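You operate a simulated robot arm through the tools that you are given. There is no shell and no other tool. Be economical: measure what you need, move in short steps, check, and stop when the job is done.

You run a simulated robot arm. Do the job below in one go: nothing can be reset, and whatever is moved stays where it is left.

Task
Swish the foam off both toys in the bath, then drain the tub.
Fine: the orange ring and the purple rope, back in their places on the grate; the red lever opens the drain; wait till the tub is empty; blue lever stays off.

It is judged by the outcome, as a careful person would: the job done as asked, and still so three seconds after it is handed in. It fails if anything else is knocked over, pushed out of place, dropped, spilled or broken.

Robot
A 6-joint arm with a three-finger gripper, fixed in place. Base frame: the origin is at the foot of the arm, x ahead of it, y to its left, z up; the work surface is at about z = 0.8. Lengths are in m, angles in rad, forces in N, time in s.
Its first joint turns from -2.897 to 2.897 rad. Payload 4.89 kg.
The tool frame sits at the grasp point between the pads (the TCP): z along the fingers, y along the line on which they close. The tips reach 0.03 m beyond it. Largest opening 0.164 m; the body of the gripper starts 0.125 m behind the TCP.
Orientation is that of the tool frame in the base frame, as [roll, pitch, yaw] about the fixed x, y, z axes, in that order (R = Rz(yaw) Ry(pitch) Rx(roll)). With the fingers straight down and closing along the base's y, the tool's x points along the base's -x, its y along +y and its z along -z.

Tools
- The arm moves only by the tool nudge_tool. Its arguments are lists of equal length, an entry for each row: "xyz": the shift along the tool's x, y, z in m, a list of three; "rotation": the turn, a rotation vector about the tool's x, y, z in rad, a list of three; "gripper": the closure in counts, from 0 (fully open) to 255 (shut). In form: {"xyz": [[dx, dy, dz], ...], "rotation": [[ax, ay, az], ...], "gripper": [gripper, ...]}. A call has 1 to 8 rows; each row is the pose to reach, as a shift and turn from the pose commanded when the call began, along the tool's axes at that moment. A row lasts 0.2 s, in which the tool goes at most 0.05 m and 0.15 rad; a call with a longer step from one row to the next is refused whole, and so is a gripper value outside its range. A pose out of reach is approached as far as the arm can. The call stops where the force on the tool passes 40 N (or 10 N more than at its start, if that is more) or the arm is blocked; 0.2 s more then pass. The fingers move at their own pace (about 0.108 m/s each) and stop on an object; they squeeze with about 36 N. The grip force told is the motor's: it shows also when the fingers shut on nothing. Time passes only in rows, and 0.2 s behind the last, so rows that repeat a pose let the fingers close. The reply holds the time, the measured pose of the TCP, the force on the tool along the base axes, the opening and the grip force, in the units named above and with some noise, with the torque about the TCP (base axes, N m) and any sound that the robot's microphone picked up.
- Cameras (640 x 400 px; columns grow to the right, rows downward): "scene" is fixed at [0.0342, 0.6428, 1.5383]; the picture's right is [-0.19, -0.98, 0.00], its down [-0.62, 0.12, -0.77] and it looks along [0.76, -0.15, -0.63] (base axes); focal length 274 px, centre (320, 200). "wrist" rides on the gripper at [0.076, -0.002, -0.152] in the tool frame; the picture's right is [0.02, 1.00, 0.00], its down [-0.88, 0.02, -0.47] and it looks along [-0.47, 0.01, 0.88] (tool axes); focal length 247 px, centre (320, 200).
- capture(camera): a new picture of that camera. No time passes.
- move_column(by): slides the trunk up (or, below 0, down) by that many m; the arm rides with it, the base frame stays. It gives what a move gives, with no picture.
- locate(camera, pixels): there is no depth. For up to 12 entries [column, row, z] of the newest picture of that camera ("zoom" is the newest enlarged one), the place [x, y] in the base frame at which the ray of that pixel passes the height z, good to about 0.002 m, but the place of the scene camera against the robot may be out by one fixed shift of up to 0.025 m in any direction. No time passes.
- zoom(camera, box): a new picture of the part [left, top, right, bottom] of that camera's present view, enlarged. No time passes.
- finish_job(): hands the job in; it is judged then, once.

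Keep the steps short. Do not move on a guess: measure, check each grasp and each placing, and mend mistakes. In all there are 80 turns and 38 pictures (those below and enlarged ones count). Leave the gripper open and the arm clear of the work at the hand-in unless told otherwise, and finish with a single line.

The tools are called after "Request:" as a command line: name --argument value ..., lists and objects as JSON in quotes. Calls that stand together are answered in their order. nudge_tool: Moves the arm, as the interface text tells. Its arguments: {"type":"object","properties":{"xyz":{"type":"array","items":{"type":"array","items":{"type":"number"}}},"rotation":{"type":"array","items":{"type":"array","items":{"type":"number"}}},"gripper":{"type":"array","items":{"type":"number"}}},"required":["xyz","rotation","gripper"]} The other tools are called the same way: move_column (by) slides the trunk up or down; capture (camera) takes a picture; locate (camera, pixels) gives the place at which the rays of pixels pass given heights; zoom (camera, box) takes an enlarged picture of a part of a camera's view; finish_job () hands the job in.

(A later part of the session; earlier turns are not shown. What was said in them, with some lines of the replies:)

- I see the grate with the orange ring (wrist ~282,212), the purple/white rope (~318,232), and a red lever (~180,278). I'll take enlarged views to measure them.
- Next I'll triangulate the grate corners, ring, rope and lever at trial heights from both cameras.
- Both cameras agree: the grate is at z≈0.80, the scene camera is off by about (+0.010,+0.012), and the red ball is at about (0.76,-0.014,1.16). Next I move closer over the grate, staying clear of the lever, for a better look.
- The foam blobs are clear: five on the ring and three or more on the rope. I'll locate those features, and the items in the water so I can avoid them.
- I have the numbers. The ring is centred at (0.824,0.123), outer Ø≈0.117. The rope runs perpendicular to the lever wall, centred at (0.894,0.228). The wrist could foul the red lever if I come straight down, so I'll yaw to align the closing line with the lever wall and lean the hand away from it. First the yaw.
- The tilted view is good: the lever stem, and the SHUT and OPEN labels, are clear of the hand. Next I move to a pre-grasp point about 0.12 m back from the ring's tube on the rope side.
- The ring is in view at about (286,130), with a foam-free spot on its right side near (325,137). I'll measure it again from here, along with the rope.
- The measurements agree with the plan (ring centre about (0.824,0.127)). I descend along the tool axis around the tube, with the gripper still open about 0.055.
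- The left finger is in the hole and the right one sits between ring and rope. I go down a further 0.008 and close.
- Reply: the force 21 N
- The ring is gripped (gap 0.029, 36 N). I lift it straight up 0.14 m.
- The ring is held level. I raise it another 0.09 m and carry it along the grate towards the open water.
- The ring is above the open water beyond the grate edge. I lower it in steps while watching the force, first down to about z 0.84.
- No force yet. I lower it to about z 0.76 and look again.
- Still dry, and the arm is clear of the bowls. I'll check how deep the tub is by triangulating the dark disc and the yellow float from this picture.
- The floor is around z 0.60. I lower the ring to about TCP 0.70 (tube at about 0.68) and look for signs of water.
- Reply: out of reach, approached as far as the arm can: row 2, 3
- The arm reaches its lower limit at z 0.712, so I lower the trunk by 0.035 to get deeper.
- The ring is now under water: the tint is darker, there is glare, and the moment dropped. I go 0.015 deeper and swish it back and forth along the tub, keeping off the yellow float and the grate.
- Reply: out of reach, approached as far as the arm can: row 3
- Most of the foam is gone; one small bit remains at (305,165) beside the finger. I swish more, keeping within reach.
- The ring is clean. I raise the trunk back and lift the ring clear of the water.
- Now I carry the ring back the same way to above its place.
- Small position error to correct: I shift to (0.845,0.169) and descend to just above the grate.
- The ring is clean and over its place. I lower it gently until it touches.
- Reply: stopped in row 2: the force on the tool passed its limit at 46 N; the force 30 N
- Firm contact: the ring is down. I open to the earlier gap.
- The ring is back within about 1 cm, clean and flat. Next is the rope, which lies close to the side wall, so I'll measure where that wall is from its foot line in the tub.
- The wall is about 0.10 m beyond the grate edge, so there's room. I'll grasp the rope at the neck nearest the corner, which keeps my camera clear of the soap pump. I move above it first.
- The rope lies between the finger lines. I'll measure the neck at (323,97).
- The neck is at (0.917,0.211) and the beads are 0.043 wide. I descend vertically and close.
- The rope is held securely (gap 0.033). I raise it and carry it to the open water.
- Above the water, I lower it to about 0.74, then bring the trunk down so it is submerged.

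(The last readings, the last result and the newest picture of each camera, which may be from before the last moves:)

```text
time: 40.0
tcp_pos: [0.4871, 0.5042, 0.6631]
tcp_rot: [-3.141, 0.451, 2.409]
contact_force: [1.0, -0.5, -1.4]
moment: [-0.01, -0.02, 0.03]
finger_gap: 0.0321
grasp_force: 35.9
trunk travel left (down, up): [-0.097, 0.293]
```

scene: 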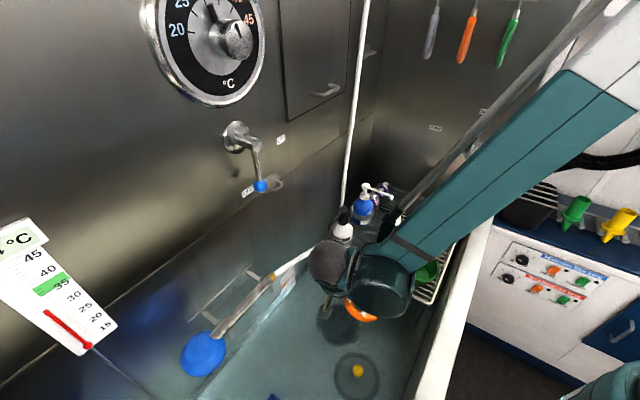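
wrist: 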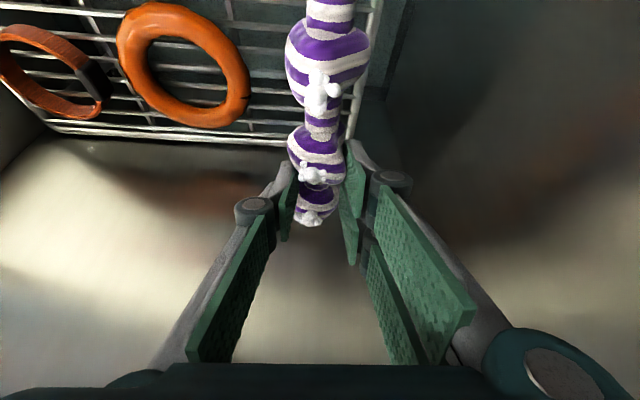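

The rope is submerged. I swish it along the tub.

Request:
nudge_tool --xyz '[[0.025, 0, -0.012], [-0.016, 0, 0.008], [0.025, 0, -0.012], [-0.016, 0, 0.008], [0.025, 0, -0.012], [-0.016, 0, 0.008], [0.025, 0, -0.012], [0, 0, 0]]' --rotation '[[0, 0, 0], [0, 0, 0], [0, 0, 0], [0, 0, 0], [0, 0, 0], [0, 0, 0], [0, 0, 0], [0, 0, 0]]' --gripper '[255, 255, 255, 255, 255, 255, 255, 255]'

Request:
nudge_tool --xyz '[[0.025, 0, -0.012], [-0.016, 0, 0.008], [0.025, 0, -0.012], [-0.016, 0, 0.008], [0.025, 0, -0.012], [-0.016, 0, 0.008], [0.025, 0, -0.012], [0, 0, 0]]' --rotation '[[0, 0, 0], [0, 0, 0], [0, 0, 0], [0, 0, 0], [0, 0, 0], [0, 0, 0], [0, 0, 0], [0, 0, 0]]' --gripper '[255, 255, 255, 255, 255, 255, 255, 255]'

Request:
nudge_tool --xyz '[[0.0, -0.035, 0], [0, 0, 0], [0, -0.035, 0], [0, 0, 0], [0, -0.035, 0], [0, 0, 0], [0, -0.035, 0], [0, 0, 0]]' --rotation '[[0, 0, 0], [0, 0, 0], [0, 0, 0], [0, 0, 0], [0, 0, 0], [0, 0, 0], [0, 0, 0], [0, 0, 0]]' --gripper '[255, 255, 255, 255, 255, 255, 255, 255]'

Request:
capture --camera "wrist"

```text
time: 41.8
tcp_pos: [0.486, 0.5054, 0.6637]
tcp_rot: [-3.14, 0.453, 2.405]
contact_force: [0.5, -0.7, -1.0]
moment: [-0.03, -0.02, 0.01]
finger_gap: 0.0323
grasp_force: 36.2
trunk travel left (down, up): [-0.097, 0.293]
```

```text
time: 43.6
tcp_pos: [0.4863, 0.5037, 0.6638]
tcp_rot: [-3.139, 0.453, 2.41]
contact_force: [-0.7, 0.4, -0.8]
moment: [-0.02, -0.02, -0.02]
finger_gap: 0.0319
grasp_force: 36.3
trunk travel left (down, up): [-0.097, 0.293]
```

```text
time: 45.4
tcp_pos: [0.4842, 0.5029, 0.6636]
tcp_rot: [-3.141, 0.452, 2.407]
contact_force: [0.3, -0.3, -0.6]
moment: [0.01, -0.01, 0.04]
finger_gap: 0.0316
grasp_force: 35.6
trunk travel left (down, up): [-0.097, 0.293]
```

```text
7 pictures are left
```

wrist: 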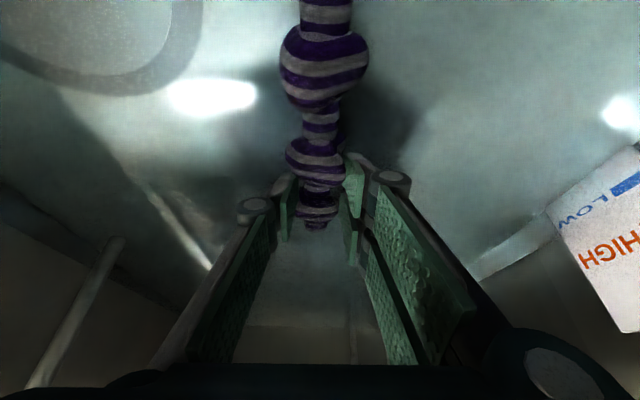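

The visible part is clean. I raise the trunk and lift out, then carry it back the way it came.

Request:
move_column --by 0.078

Request:
nudge_tool --xyz '[[-0.0185, 0, -0.0383], [-0.037, 0, -0.0765], [-0.0555, 0, -0.1148], [-0.074, 0, -0.153], [-0.0925, 0, -0.191], [-0.111, 0, -0.2295], [-0.1295, 0, -0.268], [-0.148, 0, -0.306]]' --rotation '[[0, 0, 0], [0, 0, 0], [0, 0, 0], [0, 0, 0], [0, 0, 0], [0, 0, 0], [0, 0, 0], [0, 0, 0]]' --gripper '[255, 255, 255, 255, 255, 255, 255, 255]'

Request:
nudge_tool --xyz '[[-0.0414, 0, 0.02], [-0.0828, 0, 0.04], [-0.1242, 0, 0.06], [-0.1656, 0, 0.08], [-0.207, 0, 0.1], [-0.2484, 0, 0.12]]' --rotation '[[0, 0, 0], [0, 0, 0], [0, 0, 0], [0, 0, 0], [0, 0, 0], [0, 0, 0]]' --gripper '[255, 255, 255, 255, 255, 255]'

Request:
nudge_tool --xyz '[[-0.0414, 0, 0.02], [-0.0828, 0, 0.04], [-0.1242, 0.004, 0.06], [-0.1656, 0.008, 0.08], [-0.207, 0.013, 0.1]]' --rotation '[[0, 0, 0], [0, 0, 0], [0, 0, 0], [0, 0, 0], [0, 0, 0]]' --gripper '[255, 255, 255, 255, 255]'

```text
time: 46.5
tcp_pos: [0.4856, 0.5045, 0.7427]
tcp_rot: [-3.141, 0.452, 2.408]
contact_force: [-0.9, -0.4, -1.0]
moment: [0.0, 0.02, -0.02]
finger_gap: 0.0315
grasp_force: 35.8
trunk travel left (down, up): [-0.175, 0.215]
```

```text
time: 48.3
tcp_pos: [0.4855, 0.5041, 1.0836]
tcp_rot: [-3.139, 0.452, 2.411]
contact_force: [0.0, 0.2, -1.3]
moment: [-0.1, 0.07, -0.03]
finger_gap: 0.0316
grasp_force: 35.7
trunk travel left (down, up): [-0.175, 0.215]
```

```text
time: 49.7
tcp_pos: [0.6911, 0.3211, 1.0818]
tcp_rot: [-3.14, 0.452, 2.411]
contact_force: [-0.9, 0.6, -1.5]
moment: [-0.14, -0.12, -0.02]
finger_gap: 0.0312
grasp_force: 36.3
trunk travel left (down, up): [-0.175, 0.215]
```

```text
time: 50.9
tcp_pos: [0.8676, 0.1781, 1.0824]
tcp_rot: [-3.14, 0.452, 2.407]
contact_force: [-2.1, 0.4, -0.4]
moment: [-0.07, -0.15, 0.03]
finger_gap: 0.0312
grasp_force: 36.4
trunk travel left (down, up): [-0.175, 0.215]
```

I move sideways over the rope's spot, then down to about z 0.94, and check.

Request:
nudge_tool --xyz '[[-0.002, 0.03, 0.001], [-0.0036, 0.0557, 0.0017], [0.013, 0.0557, 0.036], [0.028, 0.0557, 0.068], [0.043, 0.0557, 0.1], [0.058, 0.0557, 0.13]]' --rotation '[[0, 0, 0], [0, 0, 0], [0, 0, 0], [0, 0, 0], [0, 0, 0], [0, 0, 0]]' --gripper '[255, 255, 255, 255, 255, 255]'

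```text
time: 52.3
tcp_pos: [0.9108, 0.2145, 0.9392]
tcp_rot: [3.141, 0.452, 2.408]
contact_force: [-0.2, -0.3, -0.3]
moment: [0.05, -0.11, 0.09]
finger_gap: 0.031
grasp_force: 36.7
trunk travel left (down, up): [-0.175, 0.215]
```

Aligned to within 3 mm. I descend to just above contact.

Request:
nudge_tool --xyz '[[0.015, 0, 0.03], [0.03, 0, 0.056], [0.04, 0, 0.076]]' --rotation '[[0, 0, 0], [0, 0, 0], [0, 0, 0]]' --gripper '[255, 255, 255]'

Request:
nudge_tool --xyz '[[0.001, 0, 0.002], [0.002, 0, 0.004], [0.003, 0, 0.006]]' --rotation '[[0, 0, 0], [0, 0, 0], [0, 0, 0]]' --gripper '[255, 255, 255]'

```text
time: 53.1
tcp_pos: [0.9075, 0.2149, 0.855]
tcp_rot: [3.14, 0.452, 2.41]
contact_force: [-0.3, -0.6, -0.3]
moment: [0.05, -0.07, 0.07]
finger_gap: 0.0312
grasp_force: 35.9
trunk travel left (down, up): [-0.175, 0.215]
```

```text
time: 53.9
tcp_pos: [0.9084, 0.2147, 0.8485]
tcp_rot: [3.141, 0.451, 2.408]
contact_force: [0.1, -1.1, 4.4]
moment: [-0.23, -0.17, 0.0]
finger_gap: 0.0309
grasp_force: 35.6
trunk travel left (down, up): [-0.175, 0.215]
```

Light contact (4 N). I lower 3 mm more, then open.

Request:
nudge_tool --xyz '[[0.001, 0, 0.002], [0.0015, 0, 0.003]]' --rotation '[[0, 0, 0], [0, 0, 0]]' --gripper '[255, 255]'

Request:
nudge_tool --xyz '[[0, 0, 0], [0, 0, 0], [0, 0, 0]]' --rotation '[[0, 0, 0], [0, 0, 0], [0, 0, 0]]' --gripper '[170, 170, 170]'

Request:
nudge_tool --xyz '[[-0.015, 0, -0.03], [-0.032, 0, -0.066], [-0.05, 0, -0.104]]' --rotation '[[0, 0, 0], [0, 0, 0], [0, 0, 0]]' --gripper '[170, 170, 170]'

Request:
nudge_tool --xyz '[[0.0, -0.03, -0.04], [0.0, -0.06, -0.08], [0.02, -0.08, -0.11]]' --rotation '[[0, 0, 0], [0, 0, 0], [0, 0, 0]]' --gripper '[170, 170, 170]'

Request:
capture --camera "wrist"

```text
time: 54.7
tcp_pos: [0.9085, 0.2153, 0.8456]
tcp_rot: [3.141, 0.453, 2.408]
contact_force: [-3.8, 2.2, 25.5]
moment: [0.07, 0.51, 0.1]
finger_gap: 0.0309
grasp_force: 36.2
trunk travel left (down, up): [-0.175, 0.215]
stopped in row 2: the force on the tool passed its limit at 41 N (the readings are from after the stop); the commanded pose is now the measured one
```

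```text
time: 55.5
tcp_pos: [0.91, 0.2153, 0.8449]
tcp_rot: [3.141, 0.451, 2.408]
contact_force: [0.4, -0.2, 0.3]
moment: [-0.03, -0.01, 0.01]
finger_gap: 0.0546
grasp_force: 0.1
trunk travel left (down, up): [-0.175, 0.215]
```

```text
time: 56.3
tcp_pos: [0.9118, 0.2182, 0.9594]
tcp_rot: [-3.139, 0.452, 2.409]
contact_force: [0.9, 0.9, 0.0]
moment: [-0.08, 0.17, -0.08]
finger_gap: 0.0547
grasp_force: 0.2
trunk travel left (down, up): [-0.175, 0.215]
```

```text
time: 57.1
tcp_pos: [0.8078, 0.202, 1.0504]
tcp_rot: [-3.141, 0.452, 2.409]
contact_force: [1.3, 0.2, 0.3]
moment: [-0.04, 0.22, -0.1]
finger_gap: 0.0547
grasp_force: 0.1
trunk travel left (down, up): [-0.175, 0.215]
```

```text
6 pictures are left
```

wrist: 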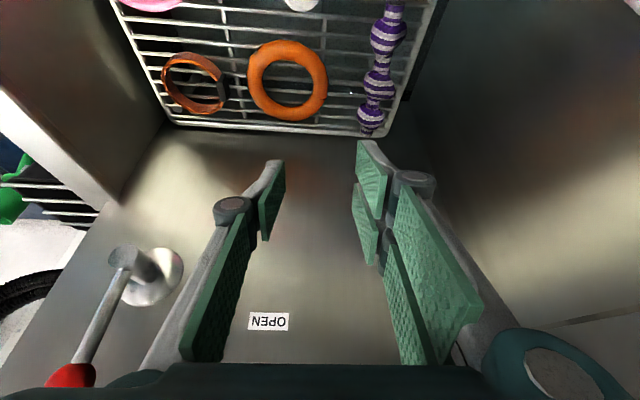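

Both toys are clean and back in place. Next is the drain lever: I'll triangulate its hub, ball and the OPEN label.

Request:
locate --camera "wrist" --pixels '[[152, 277, 1.0], [152, 277, 1.1], [125, 258, 1.0], [125, 258, 1.1], [70, 377, 1.1], [70, 377, 1.2], [268, 321, 1.0], [268, 321, 1.1]]'

Request:
locate --camera "scene" --pixels '[[472, 152, 1.0], [472, 152, 1.1], [481, 127, 1.1], [481, 127, 1.2], [435, 128.5, 1.0], [435, 128.5, 1.1], [487, 112, 1.1], [487, 112, 1.2]]'

Request:
zoom --camera "scene" --box '[400, 80, 560, 180]'

```text
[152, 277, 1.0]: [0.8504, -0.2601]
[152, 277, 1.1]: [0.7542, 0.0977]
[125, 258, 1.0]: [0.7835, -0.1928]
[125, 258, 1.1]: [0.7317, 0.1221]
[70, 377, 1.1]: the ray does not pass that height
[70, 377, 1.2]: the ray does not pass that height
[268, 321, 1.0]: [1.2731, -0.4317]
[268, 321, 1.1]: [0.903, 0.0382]
```

```text
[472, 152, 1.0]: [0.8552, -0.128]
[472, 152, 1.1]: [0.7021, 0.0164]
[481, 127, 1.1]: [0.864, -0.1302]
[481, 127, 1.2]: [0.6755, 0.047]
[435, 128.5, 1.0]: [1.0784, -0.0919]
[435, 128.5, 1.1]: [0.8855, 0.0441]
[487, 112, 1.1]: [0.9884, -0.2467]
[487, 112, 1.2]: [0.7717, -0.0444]
```

```text
4.00 times, centred on (480, 130) of scene
```

zoom: 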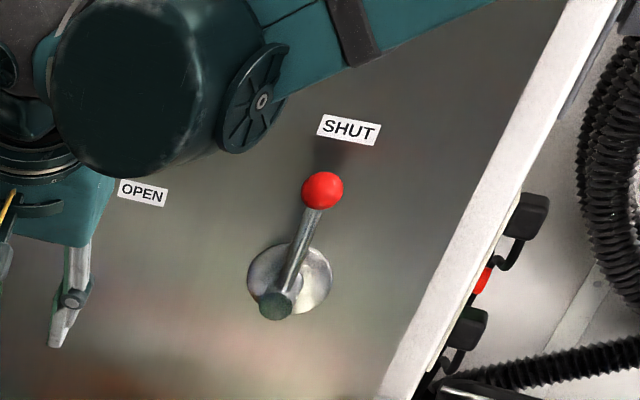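

The geometry is clear. The hub is at u≈0.058 along the wall, z≈1.055, and the lever stands vertical with the ball about 0.104 above. OPEN is towards the corner. I'll close the gripper, lean the hand back further to keep the wrist off the wall, and move to the SHUT side of the ball while still well off the wall.

Request:
nudge_tool --xyz '[[0, 0, 0], [0, 0, 0], [0, 0, 0], [0, 0, 0]]' --rotation '[[0, -0.1, 0], [0, -0.2, 0], [0, -0.3, 0], [0, -0.4, 0]]' --gripper '[255, 255, 255, 255]'

Request:
nudge_tool --xyz '[[-0.025, -0.02, -0.022], [-0.05, -0.04, -0.044], [-0.0886, -0.065, -0.0579], [-0.0886, -0.11, -0.0679], [-0.0886, -0.155, -0.0779], [-0.0886, -0.195, -0.0779], [-0.0886, -0.234, -0.0779]]' --rotation '[[0, 0, 0], [0, 0, 0], [0, 0, 0], [0, 0, 0], [0, 0, 0], [0, 0, 0], [0, 0, 0]]' --gripper '[255, 255, 255, 255, 255, 255, 255]'

Request:
capture --camera "wrist"

```text
time: 58.1
tcp_pos: [0.8057, 0.2011, 1.05]
tcp_rot: [-3.141, 0.852, 2.409]
contact_force: [0.1, 0.1, 0.8]
moment: [0.06, 0.04, 0.08]
finger_gap: 0.0
grasp_force: 36.3
trunk travel left (down, up): [-0.175, 0.215]
```

```text
time: 59.7
tcp_pos: [0.6501, 0.0262, 1.1666]
tcp_rot: [-3.14, 0.854, 2.41]
contact_force: [2.1, 1.6, 0.3]
moment: [-0.12, 0.1, -0.18]
finger_gap: 0.0
grasp_force: 35.6
trunk travel left (down, up): [-0.175, 0.215]
```

```text
4 pictures are left
```

wrist: 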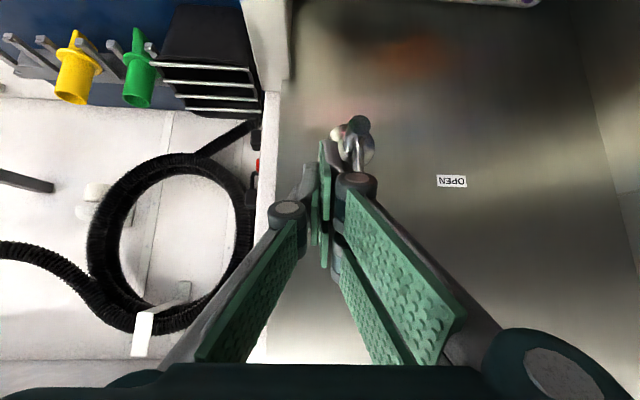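

The stem and hub match my model, and the ball is hidden behind the right finger knuckle. The knuckle bulges sideways, so I shift another 0.025 away from the ball, then move in towards the wall.

Request:
nudge_tool --xyz '[[0, -0.025, 0], [-0.019, -0.025, 0.022], [-0.038, -0.025, 0.044], [-0.056, -0.025, 0.064], [-0.056, -0.025, 0.064]]' --rotation '[[0, 0, 0], [0, 0, 0], [0, 0, 0], [0, 0, 0], [0, 0, 0]]' --gripper '[255, 255, 255, 255, 255]'

```text
time: 60.9
tcp_pos: [0.6953, -0.0472, 1.1676]
tcp_rot: [-3.14, 0.85, 2.41]
contact_force: [-0.1, 0.8, -0.1]
moment: [-0.03, 0.03, -0.04]
finger_gap: 0.0
grasp_force: 36.5
trunk travel left (down, up): [-0.175, 0.215]
```

No contact. Now I push sideways towards OPEN and watch the force.

Request:
nudge_tool --xyz '[[0, 0.015, 0], [0, 0.03, 0], [0, 0.045, 0], [0, 0.06, 0], [0, 0.075, 0], [0, 0.09, 0]]' --rotation '[[0, 0, 0], [0, 0, 0], [0, 0, 0], [0, 0, 0], [0, 0, 0], [0, 0, 0]]' --gripper '[255, 255, 255, 255, 255, 255]'

```text
time: 62.3
tcp_pos: [0.7562, 0.0196, 1.1683]
tcp_rot: [-3.141, 0.853, 2.408]
contact_force: [-0.8, 0.2, -0.2]
moment: [0.05, 0.02, 0.06]
finger_gap: 0.0
grasp_force: 36.0
trunk travel left (down, up): [-0.175, 0.215]
```

No resisting force was read, so I check whether the lever moved.

Request:
capture --camera "wrist"

```text
3 pictures are left
```

wrist: 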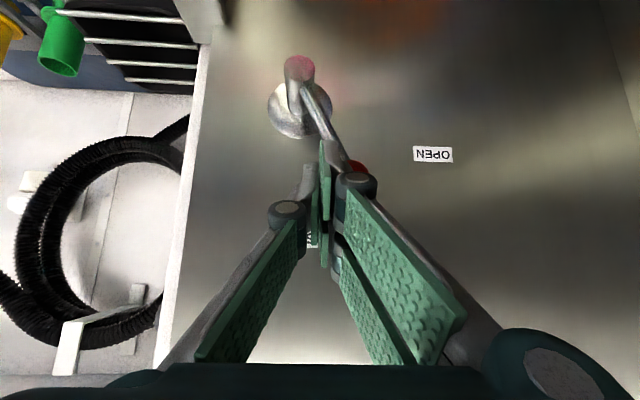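

The lever has turned about 30° towards OPEN. I continue along the arc, down and towards the corner, until it stops.

Request:
nudge_tool --xyz '[[0.006, 0.025, 0.0053], [0.0165, 0.048, 0.0145], [0.0263, 0.06, 0.0231], [0.0345, 0.068, 0.0304], [0.045, 0.076, 0.0396], [0.0526, 0.078, 0.0462]]' --rotation '[[0, 0, 0], [0, 0, 0], [0, 0, 0], [0, 0, 0], [0, 0, 0], [0, 0, 0]]' --gripper '[255, 255, 255, 255, 255, 255]'

```text
time: 63.4
tcp_pos: [0.7998, 0.0753, 1.1186]
tcp_rot: [-3.141, 0.855, 2.413]
contact_force: [-27.6, 16.4, 23.1]
moment: [-0.03, 0.12, -0.01]
finger_gap: 0.0059
grasp_force: 36.2
trunk travel left (down, up): [-0.175, 0.215]
stopped in row 5: the force on the tool passed its limit at 63 N (the readings are from after the stop); the commanded pose is now the measured one
```

It stopped with the tips pressing onto the lever. I back off along the tool axis and look.

Request:
nudge_tool --xyz '[[0, 0, -0.03], [0, 0, -0.07], [0, 0, -0.11]]' --rotation '[[0, 0, 0], [0, 0, 0], [0, 0, 0]]' --gripper '[255, 255, 255]'

Request:
capture --camera "wrist"

```text
time: 64.2
tcp_pos: [0.7434, 0.1281, 1.1886]
tcp_rot: [-3.138, 0.853, 2.41]
contact_force: [0.7, -0.3, -0.6]
moment: [0.02, 0.09, -0.05]
finger_gap: 0.0
grasp_force: 45.0
trunk travel left (down, up): [-0.175, 0.215]
```

```text
2 pictures are left
```

wrist: 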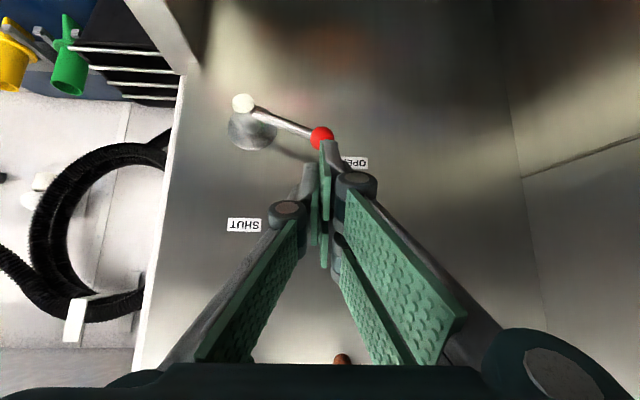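

The lever is now at about 70°, pointing at the OPEN label. To be sure it's against its stop, I press down on the ball from above in small steps.

Request:
nudge_tool --xyz '[[-0.014, 0, 0.042], [-0.0278, 0, 0.0847], [-0.0278, 0, 0.0847]]' --rotation '[[0, 0, 0], [0, 0, 0], [0, 0, 0]]' --gripper '[255, 255, 255]'

Request:
nudge_tool --xyz '[[0.0075, 0, 0.0066], [0.015, 0, 0.0132], [0.0225, 0, 0.0198], [0.03, 0, 0.0264], [0.0375, 0, 0.033], [0.045, 0, 0.0396]]' --rotation '[[0, 0, 0], [0, 0, 0], [0, 0, 0], [0, 0, 0], [0, 0, 0], [0, 0, 0]]' --gripper '[255, 255, 255, 255, 255, 255]'

```text
time: 65.0
tcp_pos: [0.8053, 0.0731, 1.153]
tcp_rot: [-3.137, 0.855, 2.412]
contact_force: [0.6, 0.3, -0.5]
moment: [-0.07, 0.07, -0.05]
finger_gap: 0.0
grasp_force: 45.0
trunk travel left (down, up): [-0.175, 0.215]
```

```text
time: 66.1
tcp_pos: [0.8012, 0.0755, 1.1187]
tcp_rot: [-3.138, 0.858, 2.415]
contact_force: [-24.6, 10.2, 35.6]
moment: [-0.47, -0.15, 0.03]
finger_gap: 0.006
grasp_force: 45.1
trunk travel left (down, up): [-0.175, 0.215]
stopped in row 5: the force on the tool passed its limit at 63 N (the readings are from after the stop); the commanded pose is now the measured one
```

It stops at the same height, so the lever is against its OPEN stop. I retract, open the gripper and move clear so the water stays visible.

Request:
nudge_tool --xyz '[[0, 0, -0.03], [0, 0, -0.07], [0, 0, -0.11], [0, 0, -0.11]]' --rotation '[[0, 0, 0], [0, 0, 0], [0, 0, 0], [0, 0, 0]]' --gripper '[255, 255, 255, 255]'

Request:
nudge_tool --xyz '[[0.009, -0.011, -0.04], [0.018, -0.022, -0.08], [0.027, -0.033, -0.12], [0.036, -0.045, -0.16], [0.045, -0.057, -0.2], [0.054, -0.069, -0.24], [0.064, -0.082, -0.28]]' --rotation '[[0, 0, 0], [0, 0, 0], [0, 0, 0], [0, 0, 0], [0, 0, 0], [0, 0, 0], [0, 0, 0]]' --gripper '[255, 255, 200, 150, 100, 50, 0]'

Request:
nudge_tool --xyz '[[0, 0, 0], [0, 0, 0], [0, 0, 0], [0, 0, 0], [0, 0, 0], [0, 0, 0], [0, 0, 0], [0, 0, 0]]' --rotation '[[0, 0, 0], [0, 0, 0], [0, 0, 0], [0, 0, 0], [0, 0, 0], [0, 0, 0], [0, 0, 0], [0, 0, 0]]' --gripper '[0, 0, 0, 0, 0, 0, 0, 0]'

Request:
nudge_tool --xyz '[[0, 0, 0], [0, 0, 0], [0, 0, 0], [0, 0, 0], [0, 0, 0], [0, 0, 0], [0, 0, 0], [0, 0, 0]]' --rotation '[[0, 0, 0], [0, 0, 0], [0, 0, 0], [0, 0, 0], [0, 0, 0], [0, 0, 0], [0, 0, 0], [0, 0, 0]]' --gripper '[0, 0, 0, 0, 0, 0, 0, 0]'

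Request:
capture --camera "scene"

```text
time: 67.1
tcp_pos: [0.7414, 0.1299, 1.1876]
tcp_rot: [-3.137, 0.855, 2.413]
contact_force: [-0.5, 0.3, 0.0]
moment: [0.03, -0.02, 0.04]
finger_gap: 0.0
grasp_force: 44.8
trunk travel left (down, up): [-0.175, 0.215]
```

```text
time: 68.7
tcp_pos: [0.4985, 0.2377, 1.3221]
tcp_rot: [-3.136, 0.856, 2.415]
contact_force: [1.5, 0.3, -1.5]
moment: [-0.04, 0.04, -0.08]
finger_gap: 0.1639
grasp_force: 0.1
trunk travel left (down, up): [-0.175, 0.215]
```

```text
time: 70.5
tcp_pos: [0.4973, 0.2389, 1.3233]
tcp_rot: [-3.137, 0.855, 2.415]
contact_force: [0.8, -0.6, -0.2]
moment: [0.02, -0.04, -0.04]
finger_gap: 0.1642
grasp_force: 0.1
trunk travel left (down, up): [-0.175, 0.215]
```

```text
time: 72.3
tcp_pos: [0.4981, 0.2384, 1.3233]
tcp_rot: [-3.136, 0.855, 2.416]
contact_force: [-0.6, -0.4, -0.4]
moment: [0.01, -0.01, -0.01]
finger_gap: 0.1641
grasp_force: 0.1
trunk travel left (down, up): [-0.175, 0.215]
```

```text
1 pictures are left
```

scene: 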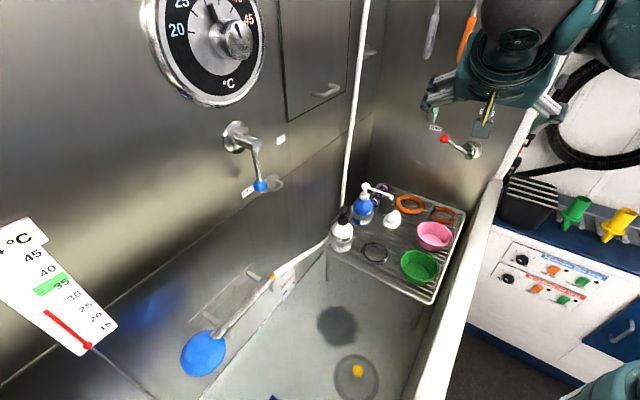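

The lever points to OPEN, the blue lever is unchanged, and the water is visibly paler and draining. I keep waiting to be sure it empties.

Request:
nudge_tool --xyz '[[0, 0, 0], [0, 0, 0], [0, 0, 0], [0, 0, 0], [0, 0, 0], [0, 0, 0], [0, 0, 0], [0, 0, 0]]' --rotation '[[0, 0, 0], [0, 0, 0], [0, 0, 0], [0, 0, 0], [0, 0, 0], [0, 0, 0], [0, 0, 0], [0, 0, 0]]' --gripper '[0, 0, 0, 0, 0, 0, 0, 0]'

Request:
nudge_tool --xyz '[[0, 0, 0], [0, 0, 0], [0, 0, 0], [0, 0, 0], [0, 0, 0], [0, 0, 0], [0, 0, 0], [0, 0, 0]]' --rotation '[[0, 0, 0], [0, 0, 0], [0, 0, 0], [0, 0, 0], [0, 0, 0], [0, 0, 0], [0, 0, 0], [0, 0, 0]]' --gripper '[0, 0, 0, 0, 0, 0, 0, 0]'

Request:
nudge_tool --xyz '[[0, 0, 0], [0, 0, 0], [0, 0, 0], [0, 0, 0], [0, 0, 0], [0, 0, 0], [0, 0, 0], [0, 0, 0]]' --rotation '[[0, 0, 0], [0, 0, 0], [0, 0, 0], [0, 0, 0], [0, 0, 0], [0, 0, 0], [0, 0, 0], [0, 0, 0]]' --gripper '[0, 0, 0, 0, 0, 0, 0, 0]'

Request:
nudge_tool --xyz '[[0, 0, 0], [0, 0, 0], [0, 0, 0], [0, 0, 0], [0, 0, 0], [0, 0, 0], [0, 0, 0], [0, 0, 0]]' --rotation '[[0, 0, 0], [0, 0, 0], [0, 0, 0], [0, 0, 0], [0, 0, 0], [0, 0, 0], [0, 0, 0], [0, 0, 0]]' --gripper '[0, 0, 0, 0, 0, 0, 0, 0]'

Request:
nudge_tool --xyz '[[0, 0, 0], [0, 0, 0], [0, 0, 0], [0, 0, 0], [0, 0, 0], [0, 0, 0], [0, 0, 0], [0, 0, 0]]' --rotation '[[0, 0, 0], [0, 0, 0], [0, 0, 0], [0, 0, 0], [0, 0, 0], [0, 0, 0], [0, 0, 0], [0, 0, 0]]' --gripper '[0, 0, 0, 0, 0, 0, 0, 0]'

Request:
nudge_tool --xyz '[[0, 0, 0], [0, 0, 0], [0, 0, 0], [0, 0, 0], [0, 0, 0], [0, 0, 0], [0, 0, 0], [0, 0, 0]]' --rotation '[[0, 0, 0], [0, 0, 0], [0, 0, 0], [0, 0, 0], [0, 0, 0], [0, 0, 0], [0, 0, 0], [0, 0, 0]]' --gripper '[0, 0, 0, 0, 0, 0, 0, 0]'

Request:
zoom --camera "scene" --box '[180, 120, 500, 400]'

```text
time: 74.1
tcp_pos: [0.4984, 0.2385, 1.3232]
tcp_rot: [-3.136, 0.854, 2.416]
contact_force: [0.7, -0.1, 0.6]
moment: [-0.02, 0.01, 0.0]
finger_gap: 0.1638
grasp_force: 0.2
trunk travel left (down, up): [-0.175, 0.215]
```

```text
time: 75.9
tcp_pos: [0.4982, 0.2397, 1.3239]
tcp_rot: [-3.136, 0.856, 2.416]
contact_force: [-0.5, 0.6, 1.4]
moment: [-0.01, -0.01, 0.0]
finger_gap: 0.1638
grasp_force: 0.1
trunk travel left (down, up): [-0.175, 0.215]
```

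```text
time: 77.7
tcp_pos: [0.4975, 0.2382, 1.3217]
tcp_rot: [-3.135, 0.856, 2.416]
contact_force: [0.3, 0.2, -0.4]
moment: [0.04, -0.02, 0.01]
finger_gap: 0.164
grasp_force: 0.0
trunk travel left (down, up): [-0.175, 0.215]
```

```text
time: 79.5
tcp_pos: [0.4972, 0.2392, 1.325]
tcp_rot: [-3.136, 0.854, 2.415]
contact_force: [0.1, 0.7, 0.0]
moment: [0.01, -0.03, 0.0]
finger_gap: 0.1642
grasp_force: 0.1
trunk travel left (down, up): [-0.175, 0.215]
```

```text
time: 81.3
tcp_pos: [0.4977, 0.2391, 1.3243]
tcp_rot: [-3.137, 0.856, 2.416]
contact_force: [-0.8, 0.5, -0.3]
moment: [-0.03, 0.02, -0.02]
finger_gap: 0.1639
grasp_force: 0.1
trunk travel left (down, up): [-0.175, 0.215]
```

```text
time: 83.1
tcp_pos: [0.497, 0.2385, 1.3225]
tcp_rot: [-3.137, 0.857, 2.417]
contact_force: [0.3, 0.3, 0.0]
moment: [-0.01, -0.02, 0.0]
finger_gap: 0.1636
grasp_force: 0.1
trunk travel left (down, up): [-0.175, 0.215]
```

```text
1.43 times, centred on (340, 260) of scene
```

zoom: 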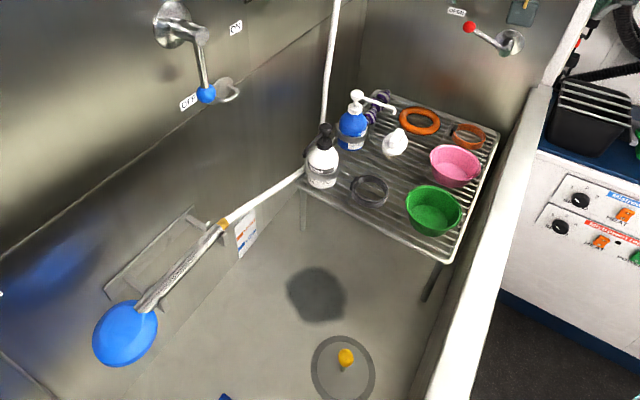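

The tub floor is bare and grey with no water tint. Both toys are on the grate and the blue lever is still on OFF. I wait a little longer for safety before handing in.

Request:
nudge_tool --xyz '[[0, 0, 0], [0, 0, 0], [0, 0, 0], [0, 0, 0], [0, 0, 0], [0, 0, 0], [0, 0, 0], [0, 0, 0]]' --rotation '[[0, 0, 0], [0, 0, 0], [0, 0, 0], [0, 0, 0], [0, 0, 0], [0, 0, 0], [0, 0, 0], [0, 0, 0]]' --gripper '[0, 0, 0, 0, 0, 0, 0, 0]'

Request:
nudge_tool --xyz '[[0, 0, 0], [0, 0, 0], [0, 0, 0], [0, 0, 0], [0, 0, 0], [0, 0, 0], [0, 0, 0], [0, 0, 0]]' --rotation '[[0, 0, 0], [0, 0, 0], [0, 0, 0], [0, 0, 0], [0, 0, 0], [0, 0, 0], [0, 0, 0], [0, 0, 0]]' --gripper '[0, 0, 0, 0, 0, 0, 0, 0]'

Request:
nudge_tool --xyz '[[0, 0, 0], [0, 0, 0], [0, 0, 0], [0, 0, 0], [0, 0, 0], [0, 0, 0], [0, 0, 0], [0, 0, 0]]' --rotation '[[0, 0, 0], [0, 0, 0], [0, 0, 0], [0, 0, 0], [0, 0, 0], [0, 0, 0], [0, 0, 0], [0, 0, 0]]' --gripper '[0, 0, 0, 0, 0, 0, 0, 0]'

Request:
nudge_tool --xyz '[[0, 0, 0], [0, 0, 0], [0, 0, 0], [0, 0, 0], [0, 0, 0], [0, 0, 0], [0, 0, 0], [0, 0, 0]]' --rotation '[[0, 0, 0], [0, 0, 0], [0, 0, 0], [0, 0, 0], [0, 0, 0], [0, 0, 0], [0, 0, 0], [0, 0, 0]]' --gripper '[0, 0, 0, 0, 0, 0, 0, 0]'

Request:
finish_job

```text
time: 84.9
tcp_pos: [0.4975, 0.2386, 1.3242]
tcp_rot: [-3.137, 0.854, 2.415]
contact_force: [-0.4, 0.1, 0.4]
moment: [-0.02, 0.0, 0.0]
finger_gap: 0.1642
grasp_force: 0.1
trunk travel left (down, up): [-0.175, 0.215]
```

```text
time: 86.7
tcp_pos: [0.4972, 0.2387, 1.3235]
tcp_rot: [-3.136, 0.854, 2.414]
contact_force: [0.0, -0.2, 0.7]
moment: [0.01, -0.02, 0.01]
finger_gap: 0.1639
grasp_force: 0.2
trunk travel left (down, up): [-0.175, 0.215]
```

```text
time: 88.5
tcp_pos: [0.4972, 0.2384, 1.3236]
tcp_rot: [-3.135, 0.854, 2.417]
contact_force: [0.7, 0.0, 0.7]
moment: [-0.01, 0.03, 0.01]
finger_gap: 0.1639
grasp_force: 0.0
trunk travel left (down, up): [-0.175, 0.215]
```

```text
time: 90.3
tcp_pos: [0.4967, 0.2382, 1.323]
tcp_rot: [-3.136, 0.856, 2.417]
contact_force: [-0.6, -0.7, 0.1]
moment: [0.0, -0.02, 0.0]
finger_gap: 0.164
grasp_force: 0.0
trunk travel left (down, up): [-0.175, 0.215]
```

```text
The job is handed in.
```

The foam is off the orange ring and the purple rope and both are back on the grate (the ring about 1 cm from where it started), the red lever is at OPEN, the tub looks empty, and the blue lever stayed off.
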